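You operate a simulated robot arm through the tools that you are given. There is no shell and no other tool. Be economical: measure what you need, move in short steps, check, and stop when the job is done.

The job below is to be done with a simulated robot arm. You get a single attempt, and the scene is never put back.

Task
Take the sock box on the bare side of the long bench and put it away on the middle shelf of bay 25. Put the white sheet marked "92" from the middle of the long bench on the bench top before the bright monitor and the white sheet labelled "circle" on the top centre hp pile top. Put the green band on the front of the grey plate. Put the green rolled hat on the bench top before the bright monitor away on the narrow bench top under the window. Fetch the black pack from the far end of the long bench and set it on the bare side of the long bench. Fetch the pink box labelled "socks" from the bare side of the long bench and set it on the desk end of the long bench. Open the left bin flap. Do these in any order.
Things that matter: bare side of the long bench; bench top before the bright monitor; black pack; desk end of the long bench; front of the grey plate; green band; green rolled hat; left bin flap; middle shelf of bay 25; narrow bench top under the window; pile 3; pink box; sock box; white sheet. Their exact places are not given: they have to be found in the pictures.

It is judged by the outcome, as a careful person would: the job done as asked, and still so three seconds after it is handed in. It fails if anything else is knocked over, pushed out of place, dropped, spilled or broken. Flat cloth is picked up by pressing the open fingertips on it (5 to 10 N) and closing them slowly along it; thin cloth reads only 2 to 8 mm in the jaws.

Robot
A 7-joint arm with a two-finger parallel gripper on a trunk, on a base that drives. Base frame: it is fixed to the floor where the robot stands at the start and does not move with it; the origin is under the middle of the robot, x ahead of it, y to its left, z up; the surface under the hand at the start is at about z = 0.76. Readings come in m, rad, newtons and seconds.
Its first joint turns from -2.897 to 2.897 rad. Places, roughly: bare side of the long bench [0.7, 0.5, 0.8]; bench top before the bright monitor [1.4, -2, 0.8]; black pack [1.5, 1, 0.75]; desk end of the long bench [0.8, -2, 0.8]; front of the grey plate (40x25 cm) [3.08, -1.82, 0.8]; green band (4x4x3 cm) [0.8, -1.2, 0.8]; green rolled hat [1.5, -1.5, 0.75]; left bin flap [-1.1, 0.8, 1]; middle shelf of bay 25 [-1.4, -2.5, 1]; narrow bench top under the window (22x96 cm) [6.1, -1.36, 0.8]; pile 3 [-1.4, -3.4, 1.5]; pink box [0.75, 1.25, 0.75]; sock box [0.75, 0, 0.75]; white sheet [0.5, -1, 0.75]. Payload 1.57 kg.
Tool frame: the origin (TCP) lies between the finger pads and is the grasp point; the fingertips stand 0.03 m ahead of it; z points along the fingers, y is the line along which they close. The gripper opens to 0.08 m. The fingers are 0.017 m wide and 0.012 m thick; the gripper's body (0.04 by 0.082 m) begins 0.08 m behind the TCP.
Orientation is that of the tool frame in the base frame, as a unit quaternion [x, y, z, w]. With the fingers straight down and closing along the base's y, the tool's x points along the base's -x, its y along +y and its z along -z.

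Tools
- The arm moves only by the tool arm_command. Its argument "commands" is a list of rows, each a list of 7 numbers: the shift along the base's x, y, z in m, then the turn, a rotation vector about the base's x, y, z in rad, then the opening in per cent of the stroke, from 0 (shut) to 100 (fully open). In form: [[tx, ty, tz, ax, ay, az, claw], ...]. A call has 1 to 12 rows; each row shifts and turns the commanded pose from where the row before left it. Rows are played at 5 a second. More than 0.05 m and 0.15 rad between two rows, or a gripper value outside its range, and nothing of the call is played. A pose out of reach is approached as far as the arm can. The call stops where the force on the tool passes 40 N (or 10 N more than at its start, if that is more) or the arm is blocked; 0.2 s more then pass. The fingers move at their own pace (about 0.153 m/s each) and stop on an object; they squeeze with about 27 N. The grip force told is the motor's: it shows also when the fingers shut on nothing. Time passes only in rows, and 0.2 s behind the last, so rows that do not move let the fingers close. The reply holds the time, the measured pose of the TCP, the force on the tool along the base axes, the opening and the grip force, in the units named above and with some noise, with the torque about the TCP (base axes, N m) and any sound that the robot's microphone picked up.
- Cameras (640 x 400 px; columns grow to the right, rows downward): "scene" is now at [-0.0071, 0.1961, 1.3659]; the picture's right is [0.04, -1.00, 0.00], its down [-0.62, -0.03, -0.79] and it looks along [0.79, 0.03, -0.62] (base axes); focal length 214 px, centre (320, 200). "wrist" rides on the gripper at [0.072, -0.007, -0.122] in the tool frame; the picture's right is [0.09, 1.00, 0.00], its down [-0.84, 0.08, -0.54] and it looks along [-0.54, 0.05, 0.84] (tool axes); focal length 238 px, centre (320, 200).
- camera(camera): a new picture of that camera. It takes no simulated time.
- drive_base(legs): drives the robot by 1 to 6 legs, each [ahead, left, turn to the left] in m, m and rad, along the robot's own axes; the way and the turn of a leg run together, so that a leg with both is an arc; at most 1.5 m and 3.142 rad a leg. The arm and the cameras ride along, it lands a little off, and it stops where it bumps. It gives what a move gives.
- turn_head(pan, tilt): turns the head with the scene camera to pan (to the left, within 2.496 rad either way) and tilt (down, from -0.506 to 1.204), counted from straight ahead of the robot. It gives what a move gives.
- locate(camera, pixels): for up to 12 pixels [column, row] of the newest picture of that camera ("zoom" is the newest enlarged one), the place [x, y, z] in the base frame of the surface seen there, good to about 0.002 m, but the place of the scene camera against the robot may be out by one fixed shift of up to 0.012 m in any direction. It takes no simulated time.
- zoom(camera, box): a new picture of the part [left, top, right, bottom] of that camera's present view, enlarged. It takes no simulated time.
- sign_off(): hands the job in; it is judged then, once.

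Keep the steps short. Do not move on a guess: measure, check each grasp and each placing, and mend mistakes. In all there are 145 turns and 168 pictures (those below and enlarged ones count). Leave the gripper open and the arm clear of the work at the hand-in unless told otherwise, and finish with a single line.

The tools are called after "Call:" as name(argument=value, ...) on one line, values as JSON. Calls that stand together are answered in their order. arm_command: Moves the arm, as the interface text tells. Its arguments: {"type":"object","properties":{"commands":{"type":"array"}},"required":["commands"]} The other tools are called the same way: drive_base (legs) drives the base; turn_head (pan, tilt) turns the head that bears the scene camera; camera (camera) takes a picture; locate (camera, pixels) gives the place of the surface under pixels of a picture; zoom (camera, box) takes an enlarged picture of a part of a camera's view; sign_off () hands the job in.

At the start:

```text
t: 0.0
eef_pos: [0.5912, 0.1272, 1.0094]
tool_rot: [-0.001, 1.0, 0.0, 0.0]
contact_force: [0.8, -0.5, 0.2]
torque: [0.01, 0.0, 0.0]
width: 0.0799
grip_force: 0.0
robot x, y, heading: [-0.0007, 0.001, -0.002]
head pan, tilt: [0.042, 0.665]
```

scene: 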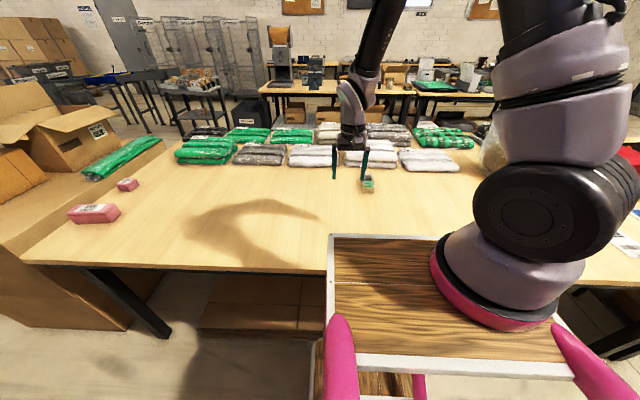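
wrist: 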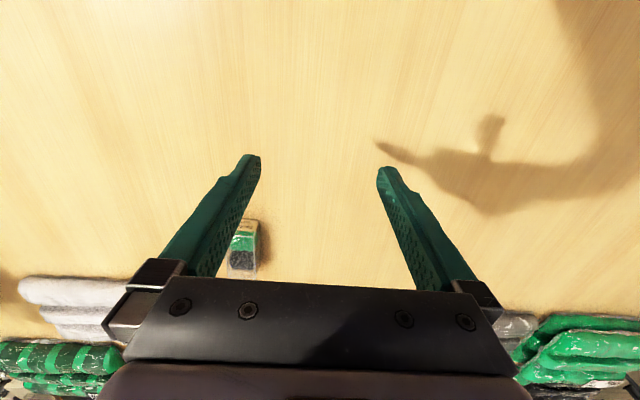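

I see the long bench with packs, two pink boxes on the left and a small box near (367,185). First I look around with the head.

Call:
zoom(camera="scene", box=[0, 80, 400, 280])

Call:
locate(camera="scene", pixels=[[95, 212], [127, 184], [368, 185], [200, 220], [120, 160], [207, 130]])

Call:
turn_head(pan=-0.9, tilt=0.5)

Call:
camera(camera="scene")

```text
1.60 times, centred on (200, 180) of scene
```

zoom: 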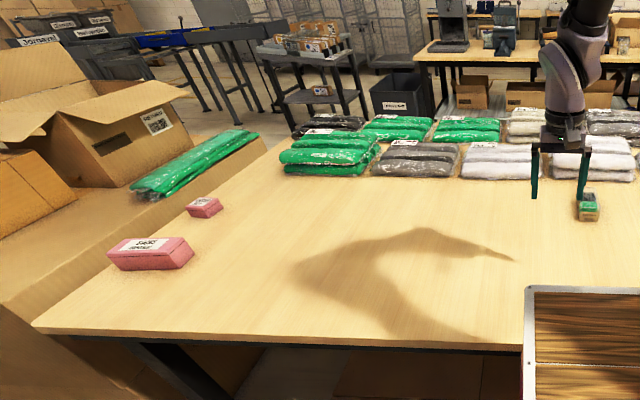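

```text
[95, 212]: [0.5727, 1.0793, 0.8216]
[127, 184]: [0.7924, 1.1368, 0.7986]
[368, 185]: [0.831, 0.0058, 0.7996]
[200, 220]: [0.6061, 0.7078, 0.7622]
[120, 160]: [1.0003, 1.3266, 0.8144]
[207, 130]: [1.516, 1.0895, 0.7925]
```

```text
t: 1.2
eef_pos: [0.5898, 0.1264, 1.0093]
tool_rot: [0.0, 1.0, 0.0, 0.0]
contact_force: [-0.3, 0.8, -0.2]
torque: [0.02, 0.03, -0.03]
width: 0.0799
grip_force: 0.0
robot x, y, heading: [-0.0008, 0.0008, 0.001]
head pan, tilt: [-0.901, 0.499]
```

```text
164 pictures are left
```

scene: 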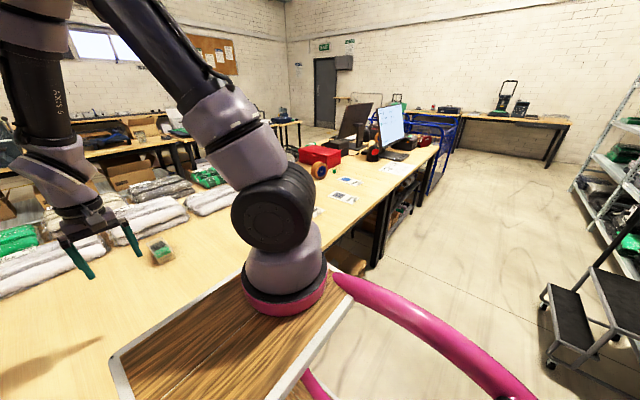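

The small sock box is near (0.83,0.0). Sheets, a tape roll and the bright monitor are to the right. Look closer and further round.

Call:
zoom(camera="scene", box=[270, 80, 470, 205])

Call:
turn_head(pan=-1.9, tilt=0.2)

Call:
camera(camera="scene")

Call:
turn_head(pan=2.3, tilt=0.3)

Call:
camera(camera="scene")

```text
3.20 times, centred on (370, 142) of scene
```

zoom: 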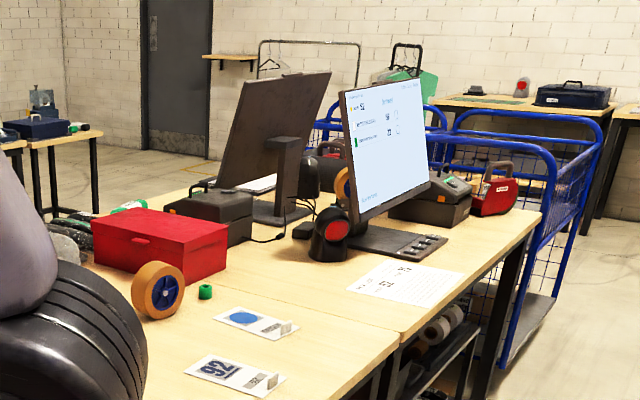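

```text
t: 2.5
eef_pos: [0.5898, 0.127, 1.0093]
tool_rot: [0.0, 1.0, 0.0, -0.001]
contact_force: [-0.4, 0.0, 0.5]
torque: [0.02, -0.03, -0.01]
width: 0.0803
grip_force: 0.1
robot x, y, heading: [0.0016, -0.0004, 0.001]
head pan, tilt: [-1.901, 0.201]
```

```text
162 pictures are left
```

scene: 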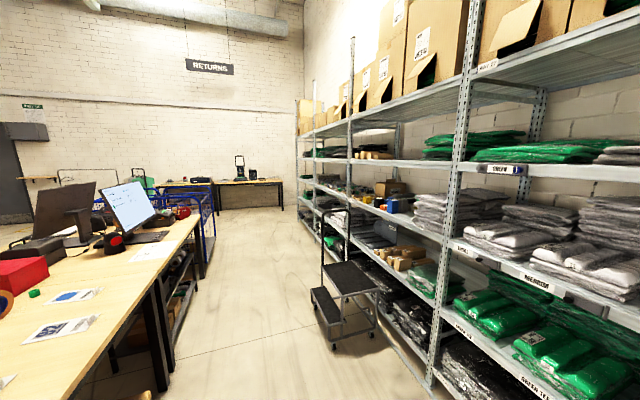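

```text
t: 5.9
eef_pos: [0.5899, 0.1264, 1.0091]
tool_rot: [0.0, 1.0, 0.0, 0.0]
contact_force: [-0.5, 0.5, 0.9]
torque: [-0.02, 0.0, -0.05]
width: 0.0798
grip_force: 0.1
robot x, y, heading: [0.0006, 0.0001, 0.003]
head pan, tilt: [2.3, 0.3]
```

```text
161 pictures are left
```

scene: 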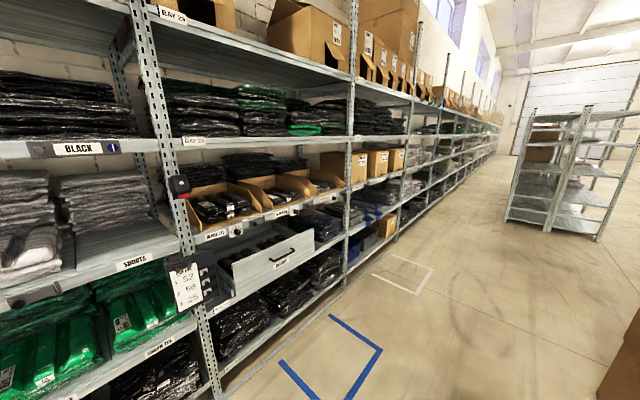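

Call:
zoom(camera="scene", box=[130, 100, 400, 310])

Call:
turn_head(pan=-2.45, tilt=0.2)

Call:
camera(camera="scene")

```text
1.90 times, centred on (265, 205) of scene
```

zoom: 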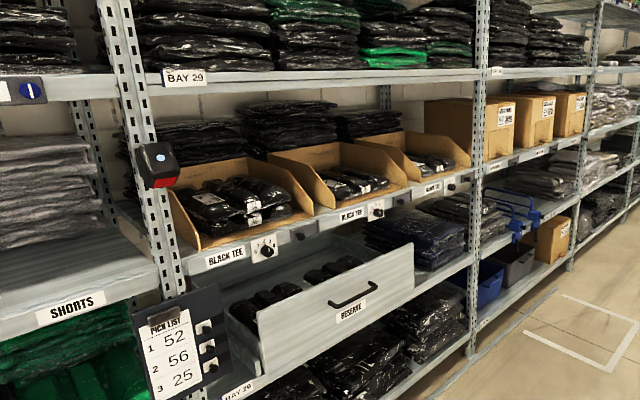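

```text
t: 9.7
eef_pos: [0.5907, 0.1264, 1.0093]
tool_rot: [-0.001, 1.0, -0.001, 0.0]
contact_force: [-0.1, 0.1, 0.0]
torque: [0.06, 0.0, 0.01]
width: 0.0798
grip_force: 0.0
robot x, y, heading: [0.0045, 0.0037, 0.002]
head pan, tilt: [-2.45, 0.201]
```

```text
159 pictures are left
```

scene: 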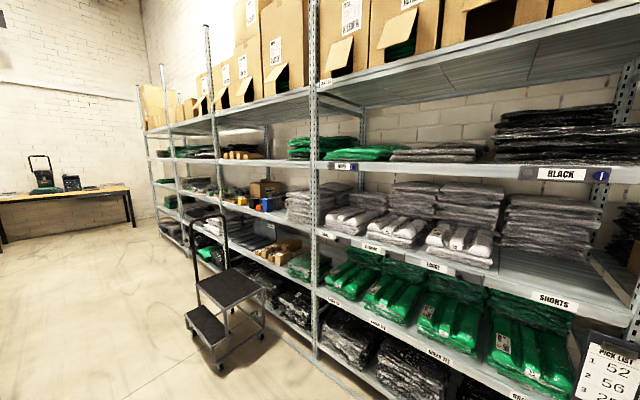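

Call:
zoom(camera="scene", box=[140, 70, 340, 280])

Call:
locate(camera="scene", pixels=[[245, 156], [340, 150], [345, 217], [255, 185], [270, 200], [215, 280], [313, 140], [630, 150], [570, 340], [240, 240]])

```text
1.90 times, centred on (240, 175) of scene
```

zoom: 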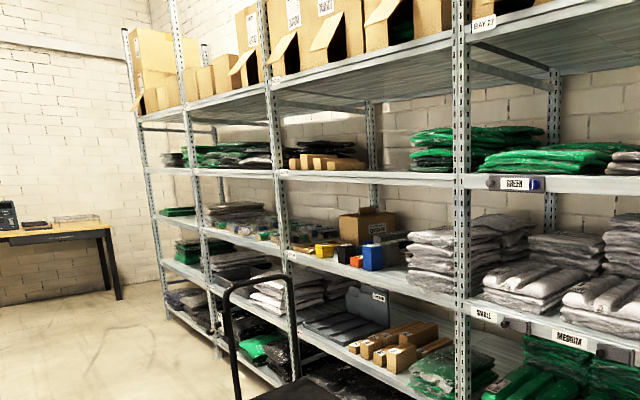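

```text
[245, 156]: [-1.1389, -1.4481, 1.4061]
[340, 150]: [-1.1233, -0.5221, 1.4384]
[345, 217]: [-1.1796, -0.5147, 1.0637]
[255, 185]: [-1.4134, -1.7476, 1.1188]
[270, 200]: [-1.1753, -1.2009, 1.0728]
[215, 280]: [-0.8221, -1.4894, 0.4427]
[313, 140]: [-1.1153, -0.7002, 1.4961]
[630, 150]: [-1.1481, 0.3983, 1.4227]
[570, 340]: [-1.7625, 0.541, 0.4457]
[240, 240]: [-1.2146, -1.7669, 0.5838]
```

The bay posts are at x≈-1.15. I turn round towards the shelves to look at bins with flaps.

Call:
drive_base(legs=[[0, 0, 1.6], [0, 0, 1.54], [0, -0.7, 0]])

Call:
turn_head(pan=0.0, tilt=0.45)

Call:
camera(camera="scene")

```text
t: 11.1
eef_pos: [0.5512, 0.2068, 1.0088]
tool_rot: [-0.084, 0.996, 0.001, 0.0]
contact_force: [0.9, -0.7, -0.1]
torque: [-0.02, 0.01, 0.01]
width: 0.08
grip_force: 0.0
robot x, y, heading: [-0.0097, -0.0183, 0.167]
head pan, tilt: [-2.45, 0.201]
stopped in leg 1: the robot was blocked; the commanded pose is now the measured one
```

```text
t: 13.4
eef_pos: [0.5506, 0.2093, 1.0096]
tool_rot: [-0.084, 0.996, -0.001, -0.001]
contact_force: [-0.6, -0.4, -0.8]
torque: [0.01, -0.02, -0.03]
width: 0.0801
grip_force: 0.0
robot x, y, heading: [-0.0056, -0.0167, 0.165]
head pan, tilt: [0.0, 0.45]
```

```text
157 pictures are left
```

scene: 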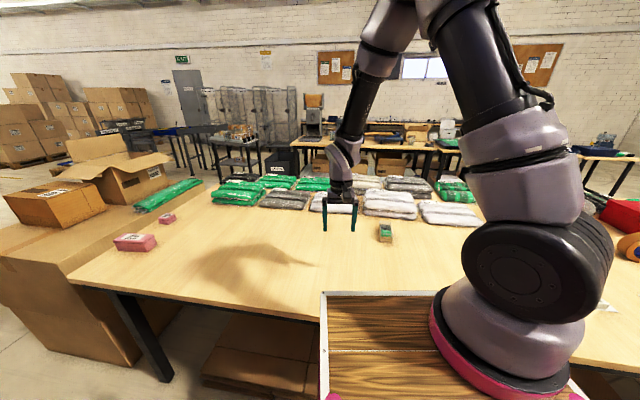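

Turning bumped the bench edge. I back away first, then turn.

Call:
drive_base(legs=[[0, 0, -0.165], [-0.3, 0, 0], [0, 0, 1.57], [0, 0, 1.57]])

Call:
camera(camera="scene")

```text
t: 23.7
eef_pos: [-0.8947, -0.1416, 1.0096]
tool_rot: [1.0, 0.0, 0.0, 0.0]
contact_force: [-1.2, 1.0, -0.6]
torque: [0.01, 0.01, -0.03]
width: 0.0801
grip_force: 0.1
robot x, y, heading: [-0.3029, -0.0183, 3.138]
head pan, tilt: [0.0, 0.45]
```

```text
156 pictures are left
```

scene: 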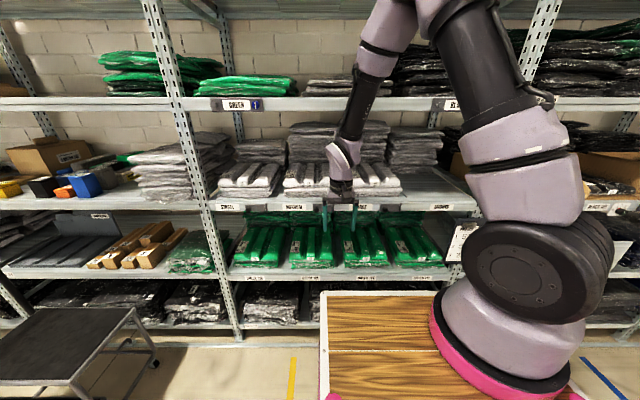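

Call:
drive_base(legs=[[0, -0.75, 0]])

Call:
camera(camera="scene")

Call:
camera(camera="wrist")

Call:
zoom(camera="scene", box=[160, 120, 480, 330])

```text
t: 27.7
eef_pos: [-0.8935, 0.6073, 1.0083]
tool_rot: [1.0, 0.0, 0.0, 0.0]
contact_force: [0.1, 0.4, 0.1]
torque: [-0.01, 0.03, -0.04]
width: 0.0798
grip_force: 0.0
robot x, y, heading: [-0.3044, 0.7304, 3.136]
head pan, tilt: [0.0, 0.45]
```

```text
155 pictures are left
```

scene: 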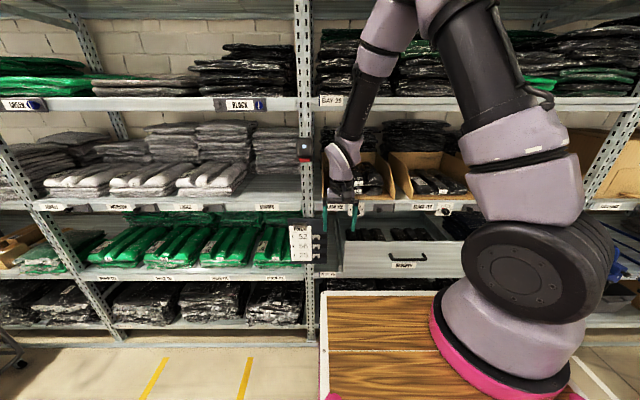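

```text
154 pictures are left
```

wrist: 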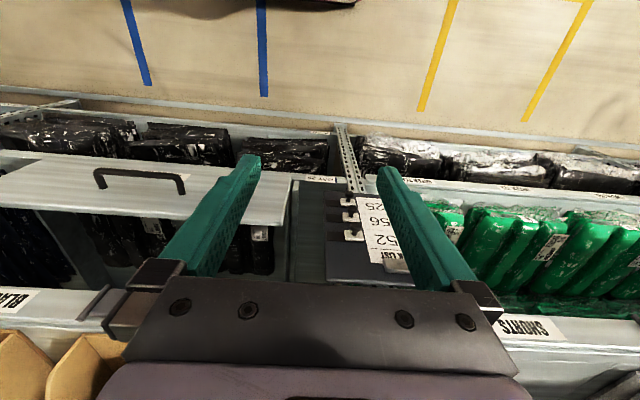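

```text
1.90 times, centred on (320, 225) of scene
```

zoom: 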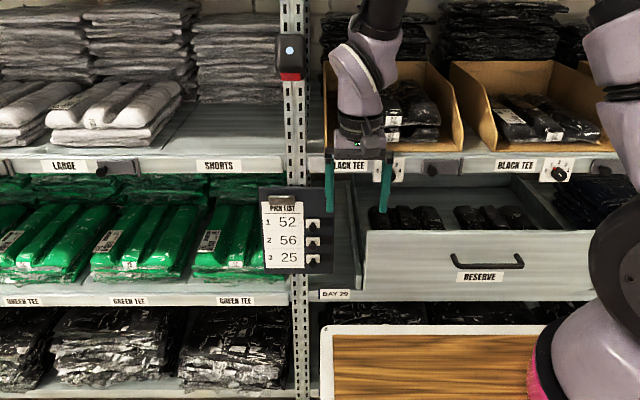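

Call:
drive_base(legs=[[0, -0.55, 0]])

Call:
turn_head(pan=0.5, tilt=0.45)

Call:
camera(camera="scene")

Call:
zoom(camera="scene", box=[240, 120, 560, 320])

```text
t: 31.0
eef_pos: [-0.8903, 1.1705, 1.0081]
tool_rot: [1.0, -0.002, 0.0, 0.0]
contact_force: [0.6, 0.0, -0.8]
torque: [0.0, 0.0, -0.01]
width: 0.0802
grip_force: 0.1
robot x, y, heading: [-0.3018, 1.2977, 3.138]
head pan, tilt: [0.0, 0.45]
```

```text
t: 31.9
eef_pos: [-0.8914, 1.1692, 1.0084]
tool_rot: [1.0, -0.001, -0.001, 0.0]
contact_force: [-0.7, -0.8, -0.3]
torque: [0.03, 0.0, -0.01]
width: 0.0798
grip_force: 0.0
robot x, y, heading: [-0.2976, 1.2968, 3.139]
head pan, tilt: [0.499, 0.45]
```

```text
152 pictures are left
```

scene: 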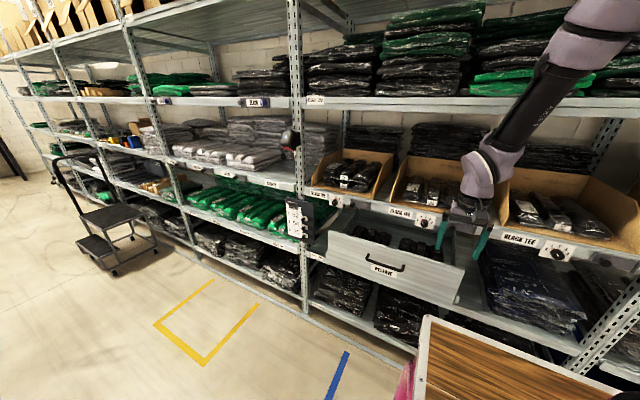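

```text
2.00 times, centred on (400, 220) of scene
```

zoom: 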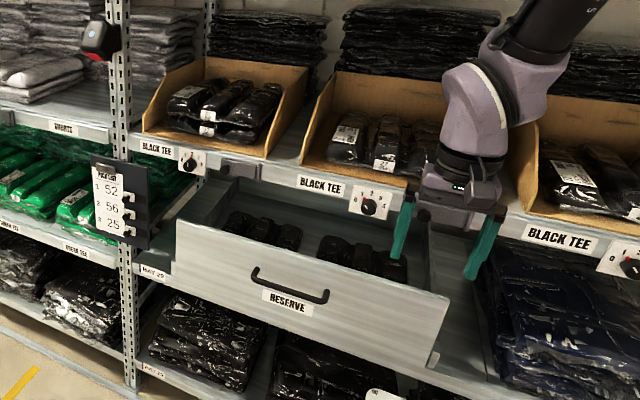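

There is a grey flap-like part right of the left bin's dial at (360,206). Zoom there.

Call:
zoom(camera="scene", box=[310, 180, 390, 230])

Call:
zoom(camera="scene", box=[410, 190, 490, 240])

Call:
locate(camera="scene", pixels=[[351, 203], [360, 206], [368, 209], [336, 200], [361, 212], [360, 201], [340, 255], [463, 268]])

```text
8.00 times, centred on (350, 205) of scene
```

zoom: 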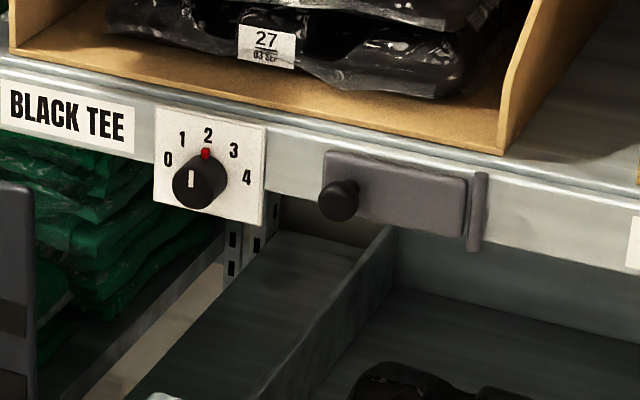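

```text
8.00 times, centred on (450, 215) of scene
```

zoom: 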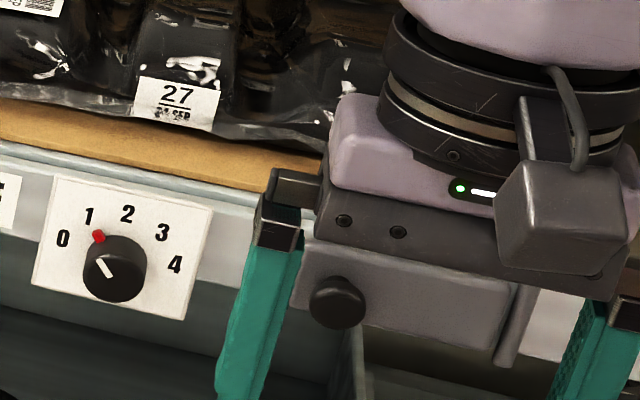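

```text
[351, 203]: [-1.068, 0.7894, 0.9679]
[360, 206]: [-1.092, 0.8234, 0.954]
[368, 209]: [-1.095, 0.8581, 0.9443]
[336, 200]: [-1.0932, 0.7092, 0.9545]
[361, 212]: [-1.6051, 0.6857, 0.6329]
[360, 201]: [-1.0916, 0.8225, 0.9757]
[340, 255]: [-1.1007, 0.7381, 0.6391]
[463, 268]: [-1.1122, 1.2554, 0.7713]
```

The left bin's flap: knob at ≈(-1.068,0.789,0.957), hinge on the right at y≈0.87. I drive left 0.4 so that it is in front and look with the wrist camera.

Call:
drive_base(legs=[[0, 0.4, 0]])

Call:
arm_command(commands=[[0.04, 0, 0.04, 0, 0, 0, 100], [0.04, 0, 0.04, 0, 0, 0, 100], [0, 0, 0, 0, -0.13, 0, 100], [0, 0, 0, 0, -0.13, 0, 100], [0, 0, 0, 0, -0.13, 0, 100]])

Call:
camera(camera="wrist")

Call:
camera(camera="scene")

```text
t: 34.4
eef_pos: [-0.8917, 0.7739, 1.0095]
tool_rot: [1.0, 0.0, 0.0, 0.0]
contact_force: [0.7, -0.2, -0.1]
torque: [0.03, 0.0, -0.01]
width: 0.0801
grip_force: 0.1
robot x, y, heading: [-0.2989, 0.8994, 3.138]
head pan, tilt: [0.499, 0.45]
```

```text
refused: row 1 steps farther than a row can; nothing moved
```

```text
148 pictures are left
```

wrist: 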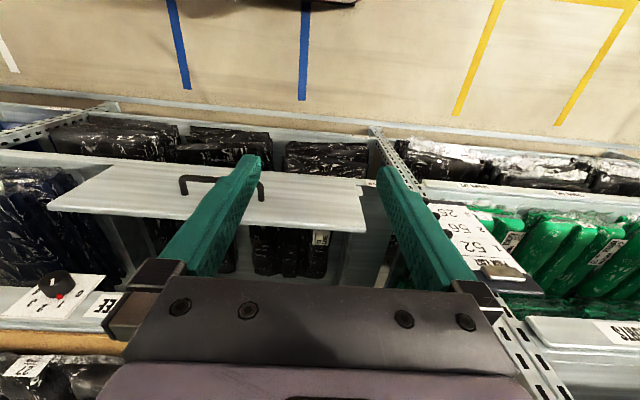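

```text
147 pictures are left
```

scene: 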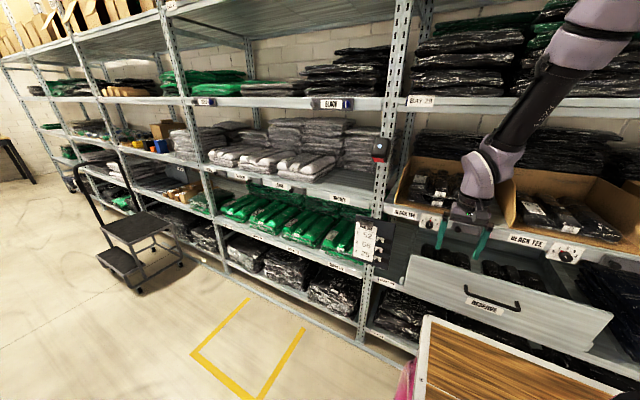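

I check the scene camera's offset by locating the fingertips, and re-measure the knob.

Call:
zoom(camera="scene", box=[410, 200, 510, 262])

Call:
arm_command(commands=[[0.03, 0, 0.035, 0, 0, 0, 100], [0.03, 0, 0.035, 0, 0, 0, 100], [0.03, 0, 0, 0, 0.14, 0, 100], [0, 0, 0, 0, 0.14, 0, 100], [0, 0, 0, 0, 0.14, 0, 100], [0, 0, 0, 0, 0.14, 0, 100], [0, 0, 0, 0, 0, 0, 100]])

Call:
camera(camera="wrist")

Call:
camera(camera="scene")

```text
6.40 times, centred on (460, 231) of scene
```

zoom: 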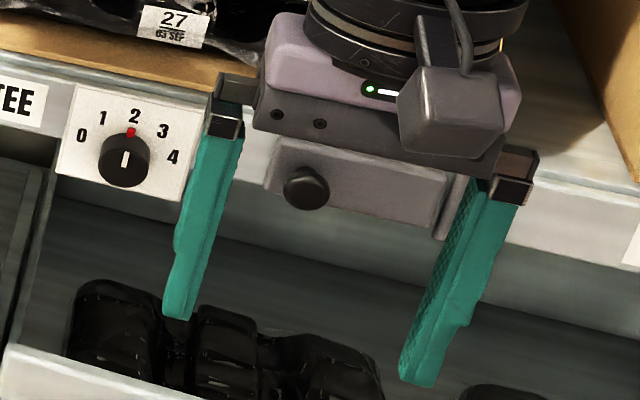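

```text
t: 36.0
eef_pos: [-0.8181, 0.7503, 1.0886]
tool_rot: [0.961, 0.001, -0.276, -0.001]
contact_force: [-0.6, 0.8, 0.2]
torque: [0.01, 0.0, 0.01]
width: 0.0799
grip_force: 0.0
out of reach, approached as far as the arm can: row 5, 6
robot x, y, heading: [-0.3027, 0.8999, 3.142]
head pan, tilt: [0.499, 0.45]
```

```text
145 pictures are left
```

wrist: 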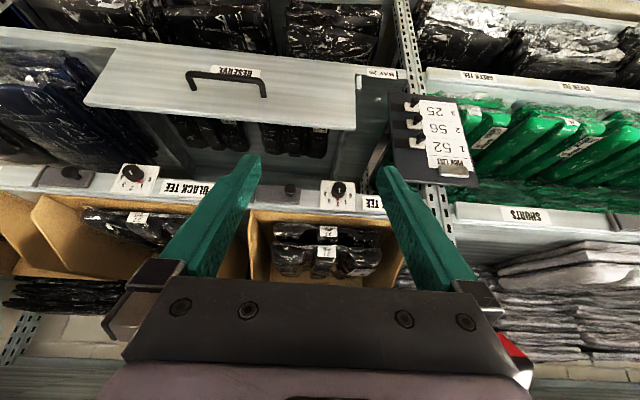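

```text
144 pictures are left
```

scene: 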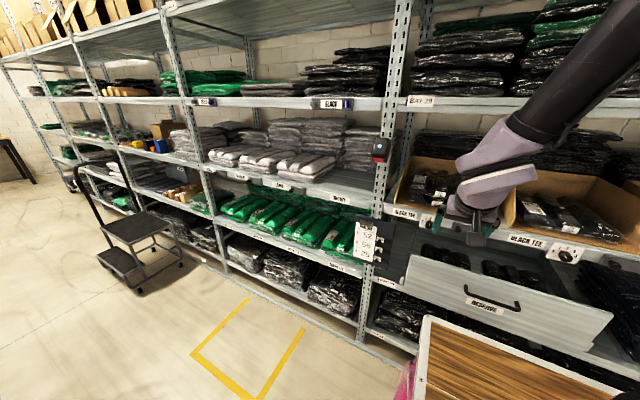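

The wrist camera now shows the knob at (291,191). Zoom and locate.

Call:
zoom(camera="wrist", box=[250, 165, 350, 228])

Call:
locate(camera="wrist", pixels=[[291, 189], [291, 195], [280, 200], [270, 195], [200, 120], [300, 240], [345, 190], [120, 110]])

```text
6.35 times, centred on (300, 196) of wrist
```

zoom: 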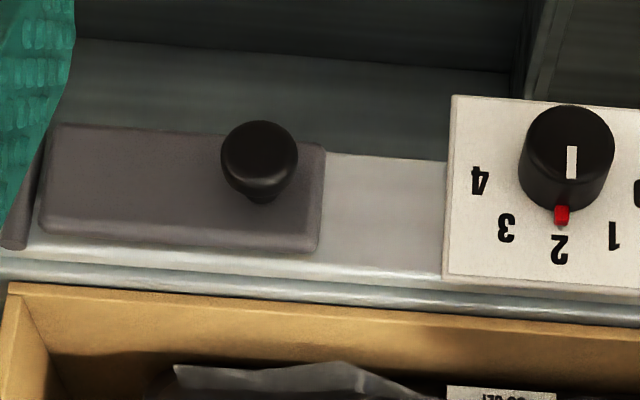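

```text
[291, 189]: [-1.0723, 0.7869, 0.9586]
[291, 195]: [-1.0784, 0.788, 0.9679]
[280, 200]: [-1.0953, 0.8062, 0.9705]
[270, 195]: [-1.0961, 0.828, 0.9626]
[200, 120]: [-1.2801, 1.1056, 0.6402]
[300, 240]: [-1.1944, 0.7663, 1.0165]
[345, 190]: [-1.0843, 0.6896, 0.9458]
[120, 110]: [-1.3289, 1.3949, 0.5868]
```

Knob face at (-1.071,0.787,0.958). I approach tilted, half open, aiming for TCP (-1.067,0.787,0.966).

Call:
arm_command(commands=[[-0.045, 0.008, -0.015, 0, 0, 0, 50], [-0.045, 0.008, -0.015, 0, 0, 0, 50], [-0.045, 0.008, -0.015, 0, 0, 0, 50], [-0.045, 0.008, -0.015, 0, 0, 0, 50], [-0.02, 0.005, -0.015, 0, 0, 0, 50], [0, 0, 0, 0, 0, 0, 50]])

Call:
camera(camera="wrist")

```text
t: 37.4
eef_pos: [-1.0218, 0.7864, 1.0139]
tool_rot: [0.961, 0.001, -0.276, 0.002]
contact_force: [-0.5, 0.0, 0.2]
torque: [0.0, -0.01, 0.01]
width: 0.04
grip_force: 0.1
robot x, y, heading: [-0.3009, 0.901, 3.144]
head pan, tilt: [0.499, 0.45]
```

```text
142 pictures are left
```

wrist: 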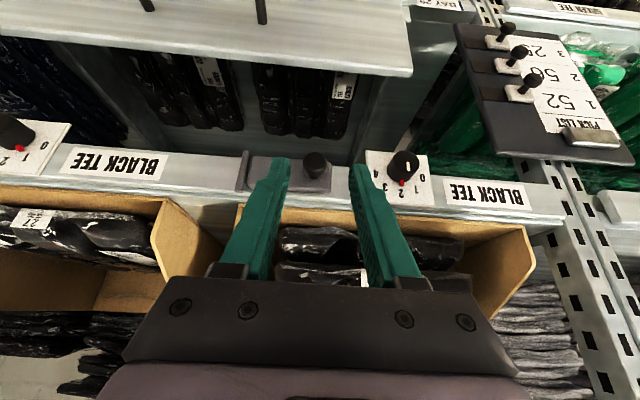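

The knob (315,165) lies on the line between the fingers. Advance 0.045 in and 0.048 down, then close.

Call:
arm_command(commands=[[-0.015, 0, -0.02, 0, 0, 0, 50], [-0.015, 0, -0.015, 0, 0, 0, 50], [-0.015, 0, -0.013, 0, 0, 0, 50], [0, 0, 0, 0, 0, 0, 50], [0, 0, 0, 0, 0, 0, 20], [0, 0, 0, 0, 0, 0, 0], [0, 0, 0, 0, 0, 0, 0]])

Call:
camera(camera="wrist")

```text
t: 39.0
eef_pos: [-1.0654, 0.7889, 0.9654]
tool_rot: [0.961, -0.002, -0.276, -0.001]
contact_force: [0.4, 20.6, -1.6]
torque: [0.24, 0.08, -0.37]
width: 0.0205
grip_force: 33.9
robot x, y, heading: [-0.3001, 0.9043, 3.142]
head pan, tilt: [0.499, 0.45]
```

```text
141 pictures are left
```

wrist: 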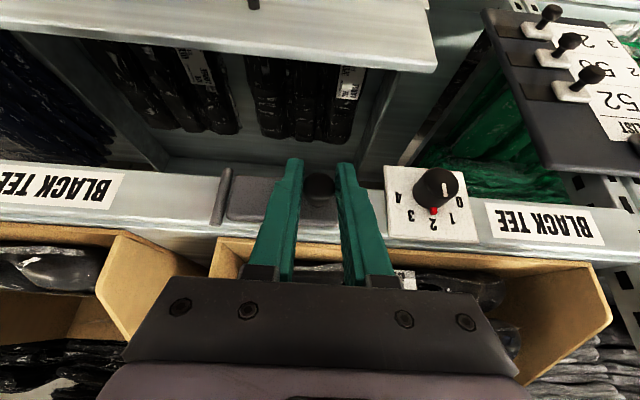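

Knob is held (20.5 mm). Swing it outward about the hinge (y≈0.868), a few steps first.

Call:
arm_command(commands=[[0.0118, 0.0054, 0, 0, 0, 0.148, 0], [0.0108, 0.0071, 0, 0, 0, 0.148, 0], [0.0096, 0.0086, 0, 0, 0, 0.148, 0], [0, 0, 0, 0, 0, 0, 0]])

Call:
camera(camera="wrist")

```text
t: 39.9
eef_pos: [-1.0371, 0.8124, 0.9656]
tool_rot: [0.938, 0.206, -0.272, 0.056]
contact_force: [-4.6, 5.4, -6.5]
torque: [-0.16, -0.01, -0.1]
width: 0.0204
grip_force: 33.6
robot x, y, heading: [-0.3017, 0.9009, -3.136]
head pan, tilt: [0.499, 0.45]
stopped in row 4: the force on the tool passed its limit at 45 N (the readings are from after the stop); the commanded pose is now the measured one
```

```text
140 pictures are left
```

wrist: 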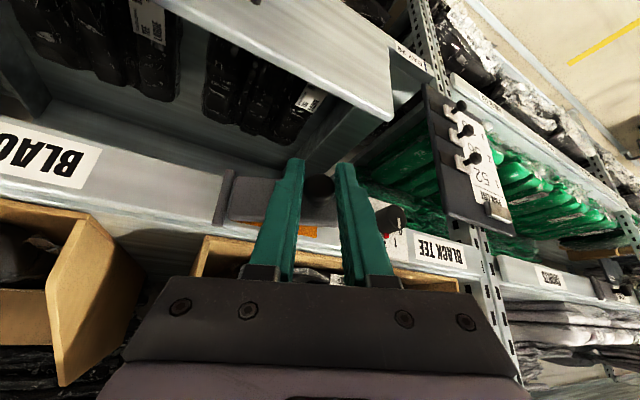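

The flap is opening (~0.43 rad). Continue with arc refit about hinge (-1.104,0.8645).

Call:
arm_command(commands=[[0.0066, 0.0099, 0, 0, 0, 0.14, 0], [0.0052, 0.0106, 0, 0, 0, 0.14, 0], [0.0036, 0.0113, 0, 0, 0, 0.14, 0], [0, 0, 0, 0, 0, 0, 0]])

Call:
camera(camera="wrist")

```text
t: 40.9
eef_pos: [-1.0231, 0.8449, 0.9657]
tool_rot: [0.874, 0.397, -0.255, 0.112]
contact_force: [-30.1, 9.8, -5.4]
torque: [0.07, 0.18, -0.32]
width: 0.0203
grip_force: 33.6
robot x, y, heading: [-0.2999, 0.8999, -3.143]
head pan, tilt: [0.499, 0.45]
```

```text
139 pictures are left
```

wrist: 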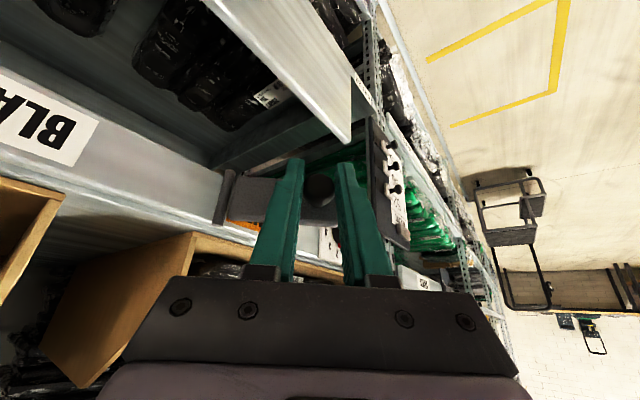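

Call:
arm_command(commands=[[-0.003, 0.008, 0, 0, 0, 0.14, 0], [-0.001, 0.01, 0, 0, 0, 0.14, 0], [-0.001, 0.01, 0, 0, 0, 0.14, 0], [0, 0, 0, 0, 0, 0, 0]])

Call:
camera(camera="wrist")

```text
t: 41.9
eef_pos: [-1.0231, 0.8713, 0.9653]
tool_rot: [0.772, 0.572, -0.224, 0.164]
contact_force: [10.4, 0.0, -10.0]
torque: [-0.04, -0.05, 0.11]
width: 0.0189
grip_force: 33.6
robot x, y, heading: [-0.303, 0.9009, -3.14]
head pan, tilt: [0.499, 0.45]
```

```text
138 pictures are left
```

wrist: 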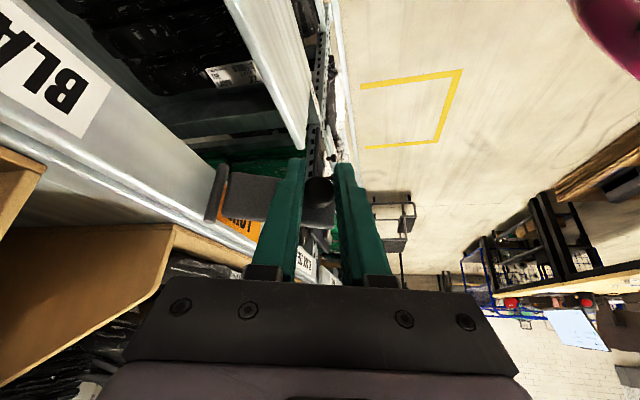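

Call:
arm_command(commands=[[-0.001, 0.01, 0, 0, 0, 0.14, 0], [-0.003, 0.01, 0, 0, 0, 0.14, 0], [0, 0, 0, 0, 0, 0, 0]])

Call:
camera(camera="wrist")

```text
t: 42.7
eef_pos: [-1.0291, 0.8921, 0.9662]
tool_rot: [0.684, 0.675, -0.199, 0.193]
contact_force: [10.6, 5.5, -6.3]
torque: [0.08, -0.04, -0.01]
width: 0.0188
grip_force: 33.1
robot x, y, heading: [-0.2983, 0.8977, -3.144]
head pan, tilt: [0.499, 0.45]
```

```text
137 pictures are left
```

wrist: 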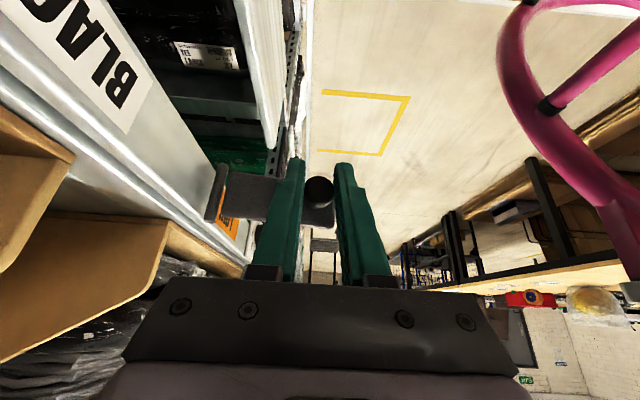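

The flap stands at ~90°. Release and back out along the fingers (+y, +z).

Call:
arm_command(commands=[[0, 0, 0, 0, 0, 0, 40], [0, 0, 0, 0, 0, 0, 40], [0, 0.018, 0.028, 0, 0, 0, 40], [0, 0.02, 0.035, 0, 0, 0, 40], [0.03, 0, 0.035, 0, 0, 0, 40], [0.045, 0, 0, 0, 0, 0, 40], [0.045, 0, 0, 0, 0, 0, 40], [0, 0, 0, 0, 0, 0, 40]])

Call:
camera(camera="scene")

Call:
zoom(camera="scene", box=[380, 170, 540, 270])

```text
t: 44.5
eef_pos: [-0.9096, 0.9307, 1.062]
tool_rot: [0.685, 0.673, -0.2, 0.192]
contact_force: [-1.0, -0.2, -0.3]
torque: [0.03, -0.02, -0.01]
width: 0.0319
grip_force: 0.0
robot x, y, heading: [-0.3031, 0.9008, -3.143]
head pan, tilt: [0.499, 0.45]
```

```text
136 pictures are left
```

scene: 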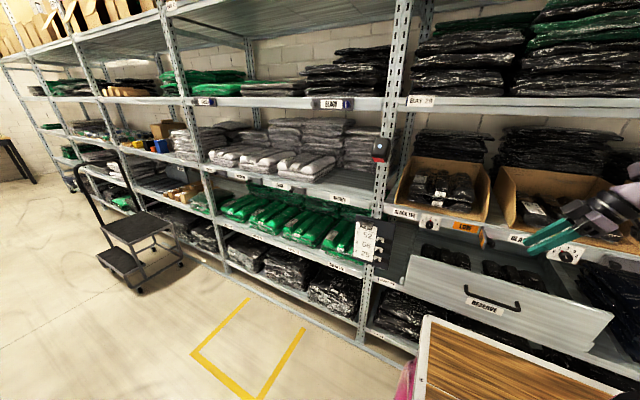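

```text
4.00 times, centred on (460, 220) of scene
```

zoom: 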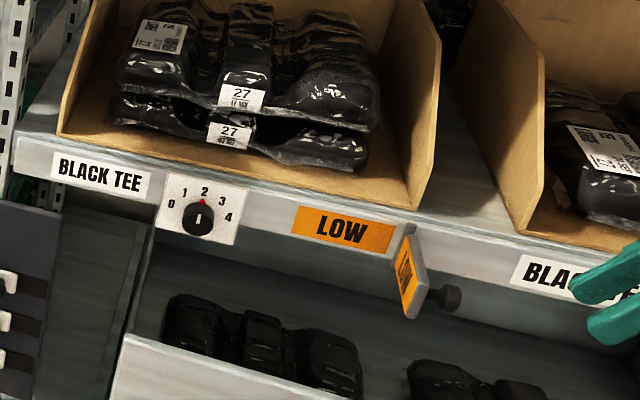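

Flap is open, showing "LOW". Return the arm to a straight-down carry pose.

Call:
arm_command(commands=[[0.005, -0.015, 0.01, 0, 0, -0.142, 100], [0.005, -0.015, 0.01, 0, 0, -0.142, 100], [0, -0.015, 0.01, 0, 0, -0.142, 100], [0, -0.015, 0.01, 0, 0, -0.142, 100], [0, -0.015, 0, 0, 0, -0.142, 100], [0, -0.015, 0, 0, 0, -0.142, 100], [0, -0.015, 0, 0, 0, -0.142, 100], [0, -0.015, 0, 0, 0, -0.142, 100], [0, -0.015, 0, 0, 0, -0.142, 100], [0, 0, 0, 0, 0, -0.142, 100], [0, 0, 0, 0, 0, -0.142, 100]])

Call:
arm_command(commands=[[0, 0, 0, 0, -0.14, 0, 100], [0, 0, 0, 0, -0.14, 0, 100], [0, 0, 0, 0, -0.14, 0, 100], [0, 0, 0, 0, -0.14, 0, 100], [0, 0, 0, 0, 0, 0, 100]])

```text
t: 46.9
eef_pos: [-0.9091, 0.8131, 1.1051]
tool_rot: [0.96, -0.028, -0.278, -0.01]
contact_force: [3.4, -6.5, -0.1]
torque: [0.56, 0.21, -0.38]
width: 0.0799
grip_force: 0.0
robot x, y, heading: [-0.3024, 0.8978, 3.137]
head pan, tilt: [0.499, 0.45]
```

```text
t: 48.1
eef_pos: [-0.8991, 0.7942, 1.1031]
tool_rot: [1.0, -0.002, -0.001, -0.005]
contact_force: [1.0, -0.1, -0.7]
torque: [-0.03, -0.02, -0.01]
width: 0.0803
grip_force: 0.0
robot x, y, heading: [-0.3011, 0.8995, -3.145]
head pan, tilt: [0.499, 0.45]
```

A brief 6 N force showed; check nothing was disturbed.

Call:
zoom(camera="scene", box=[330, 80, 640, 280])

Call:
turn_head(pan=1.6, tilt=0.35)

Call:
camera(camera="scene")

```text
2.00 times, centred on (485, 180) of scene
```

zoom: 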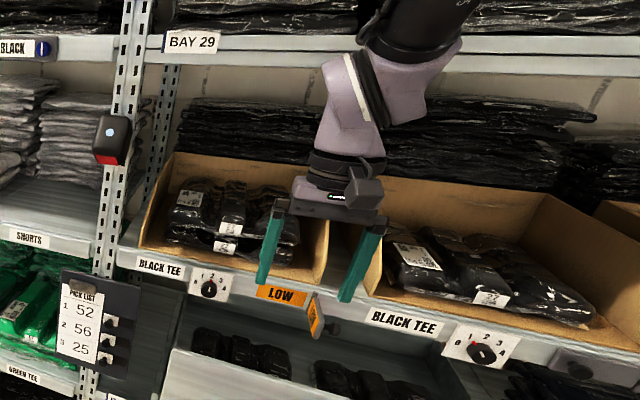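

```text
t: 49.4
eef_pos: [-0.8992, 0.7942, 1.1041]
tool_rot: [1.0, -0.004, -0.001, -0.006]
contact_force: [-0.3, -0.9, -0.3]
torque: [-0.03, -0.01, 0.05]
width: 0.08
grip_force: 0.0
robot x, y, heading: [-0.3027, 0.8997, -3.143]
head pan, tilt: [1.6, 0.351]
```

```text
133 pictures are left
```

scene: 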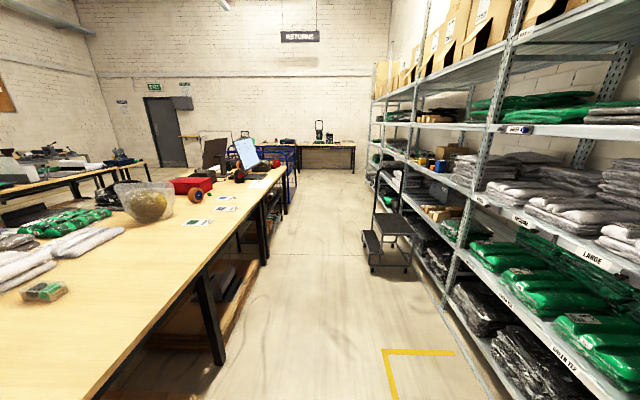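

All in order. Now back to the bench: turn to face it and read the labels on the pink boxes.

Call:
drive_base(legs=[[0, 0, 1.57], [0, 0, 1.57]])

Call:
turn_head(pan=0.2, tilt=0.55)

Call:
camera(camera="scene")

Call:
zoom(camera="scene", box=[160, 80, 360, 240])

```text
t: 57.5
eef_pos: [0.2976, 1.0104, 1.1045]
tool_rot: [0.0, 1.0, -0.006, 0.001]
contact_force: [-0.2, -0.2, -0.5]
torque: [0.02, -0.01, -0.02]
width: 0.0796
grip_force: 0.0
robot x, y, heading: [-0.3017, 0.9013, 0.008]
head pan, tilt: [1.6, 0.351]
```

```text
t: 59.0
eef_pos: [0.2964, 1.0097, 1.1045]
tool_rot: [0.001, 1.0, -0.006, 0.001]
contact_force: [-1.1, -0.9, 0.3]
torque: [-0.03, 0.02, 0.03]
width: 0.08
grip_force: 0.0
robot x, y, heading: [-0.3002, 0.9003, 0.002]
head pan, tilt: [0.201, 0.55]
```

```text
132 pictures are left
```

scene: 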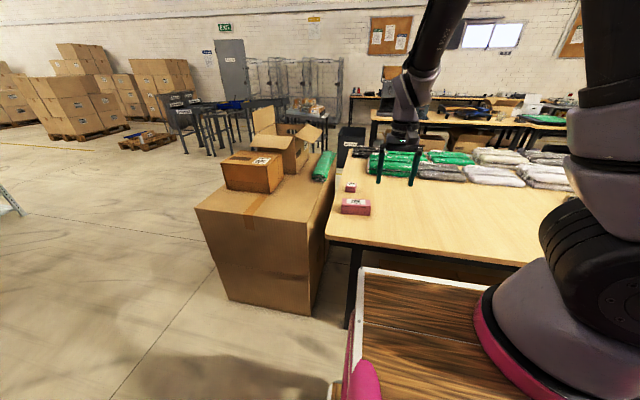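

```text
2.50 times, centred on (260, 160) of scene
```

zoom: 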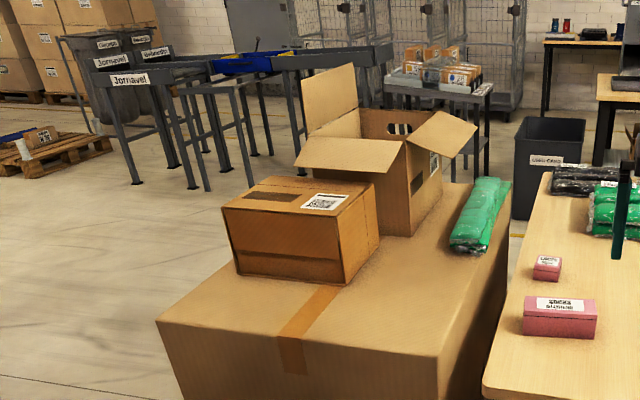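

Call:
zoom(camera="scene", box=[315, 170, 395, 222])

Call:
locate(camera="scene", pixels=[[355, 200], [341, 205], [370, 207], [350, 185], [327, 235], [195, 208], [310, 315], [360, 150], [350, 150], [372, 150]])

```text
7.69 times, centred on (355, 196) of scene
```

zoom: 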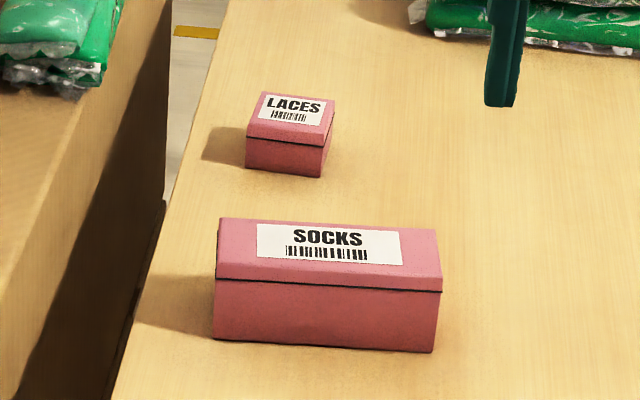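

```text
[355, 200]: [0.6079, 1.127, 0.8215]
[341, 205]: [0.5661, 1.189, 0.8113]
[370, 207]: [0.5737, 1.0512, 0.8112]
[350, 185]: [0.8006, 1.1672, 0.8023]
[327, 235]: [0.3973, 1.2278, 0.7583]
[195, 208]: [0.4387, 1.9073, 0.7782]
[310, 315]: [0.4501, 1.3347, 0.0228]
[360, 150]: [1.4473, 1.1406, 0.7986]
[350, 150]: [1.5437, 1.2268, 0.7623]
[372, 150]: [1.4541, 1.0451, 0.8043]
```

The long pink box is "SOCKS" (the small one is LACES). Drive ahead 0.26 so that it is in reach, and look with the wrist camera.

Call:
drive_base(legs=[[0.26, 0, 0]])

Call:
camera(camera="wrist")

Call:
camera(camera="scene")

```text
t: 60.8
eef_pos: [0.5517, 1.0134, 1.1042]
tool_rot: [0.0, 1.0, -0.005, 0.001]
contact_force: [-0.6, 0.5, -0.2]
torque: [0.0, 0.01, 0.01]
width: 0.0799
grip_force: 0.0
robot x, y, heading: [-0.0444, 0.9025, 0.009]
head pan, tilt: [0.201, 0.55]
```

```text
129 pictures are left
```

wrist: 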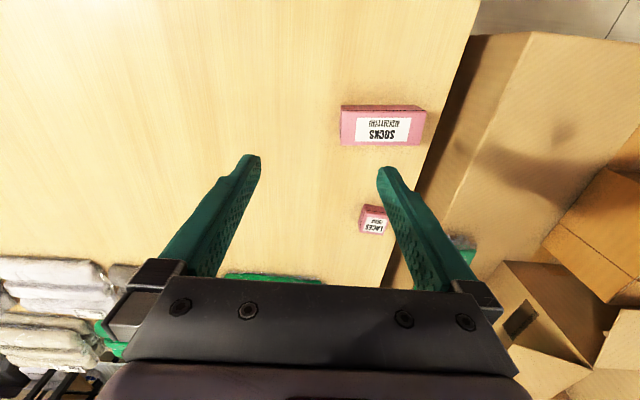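

```text
128 pictures are left
```

scene: 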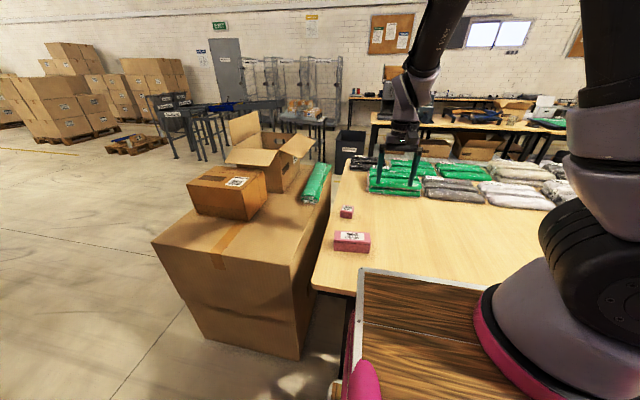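

Call:
locate(camera="wrist", pixels=[[383, 130], [343, 115], [343, 142], [423, 110], [418, 138], [383, 112], [383, 144], [230, 130]])

Call:
zoom(camera="wrist", box=[320, 90, 440, 165])

```text
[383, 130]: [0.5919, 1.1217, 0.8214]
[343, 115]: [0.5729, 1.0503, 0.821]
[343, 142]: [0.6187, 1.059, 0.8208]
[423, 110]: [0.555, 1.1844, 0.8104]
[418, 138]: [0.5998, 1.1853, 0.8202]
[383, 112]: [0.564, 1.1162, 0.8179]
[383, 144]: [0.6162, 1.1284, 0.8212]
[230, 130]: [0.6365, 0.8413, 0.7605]
```

```text
5.33 times, centred on (380, 128) of wrist
```

zoom: 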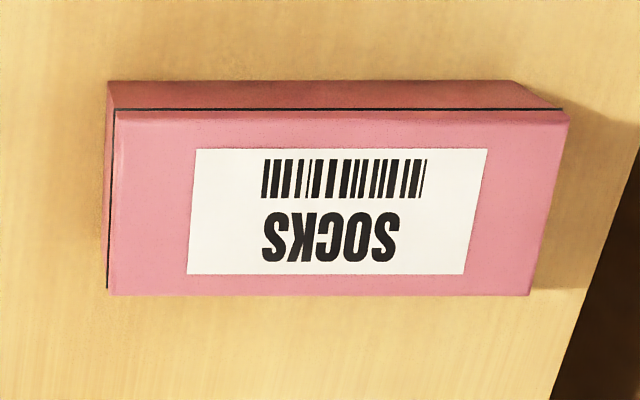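

Call:
locate(camera="zoom", pixels=[[125, 118], [558, 120], [520, 288], [116, 286], [320, 285], [320, 118]])

```text
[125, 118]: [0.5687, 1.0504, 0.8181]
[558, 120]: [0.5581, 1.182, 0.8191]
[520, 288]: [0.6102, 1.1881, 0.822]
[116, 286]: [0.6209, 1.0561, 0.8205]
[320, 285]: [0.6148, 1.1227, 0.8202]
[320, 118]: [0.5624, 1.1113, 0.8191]
```

Box centre (0.5895,1.119), long axis turned 0.08 rad, width ~56 mm, top 0.82. Turn the tool −1.49 to close along x, and come above it.

Call:
arm_command(commands=[[0.004, 0.0105, -0.018, 0, 0, -0.149, 100], [0.004, 0.0105, -0.018, 0, 0, -0.149, 100], [0.004, 0.0105, -0.018, 0, 0, -0.149, 100], [0.004, 0.0105, -0.018, 0, 0, -0.149, 100], [0.004, 0.0105, -0.018, 0, 0, -0.149, 100], [0.004, 0.0105, -0.018, 0, 0, -0.149, 100], [0.004, 0.0105, -0.018, 0, 0, -0.149, 100], [0.004, 0.0105, -0.018, 0, 0, -0.149, 100], [0.004, 0.0105, -0.018, 0, 0, -0.149, 100], [0.002, 0.0105, -0.018, 0, 0, -0.149, 100], [0, 0, 0, 0, 0, 0, 100]])

Call:
camera(camera="wrist")

```text
t: 63.2
eef_pos: [0.5908, 1.1173, 0.9231]
tool_rot: [0.678, 0.735, -0.004, -0.002]
contact_force: [0.1, 0.0, -0.3]
torque: [0.05, -0.01, 0.01]
width: 0.0799
grip_force: 0.1
robot x, y, heading: [-0.0445, 0.9025, 0.009]
head pan, tilt: [0.201, 0.55]
```

```text
126 pictures are left
```

wrist: 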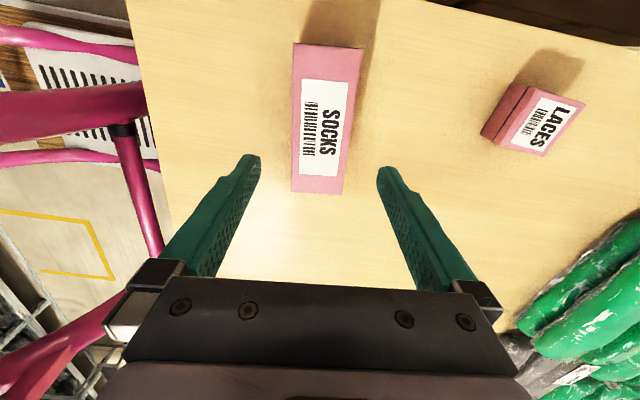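

Aligned. Descend to z≈0.80 and close.

Call:
arm_command(commands=[[0, 0, -0.04, 0, 0, 0, 100], [0, 0, -0.04, 0, 0, 0, 100], [0, 0, -0.04, 0, 0, 0, 100], [0, 0, 0, 0, 0, 0, 100], [0, 0, 0, 0, 0, 0, 60], [0, 0, 0, 0, 0, 0, 40], [0, 0, 0, 0, 0, 0, 40]])

```text
t: 64.8
eef_pos: [0.5889, 1.1189, 0.8045]
tool_rot: [0.677, 0.736, -0.004, -0.003]
contact_force: [0.0, -0.7, 0.3]
torque: [0.0, -0.01, 0.01]
width: 0.0572
grip_force: 26.9
robot x, y, heading: [-0.0456, 0.9018, 0.008]
head pan, tilt: [0.201, 0.55]
```

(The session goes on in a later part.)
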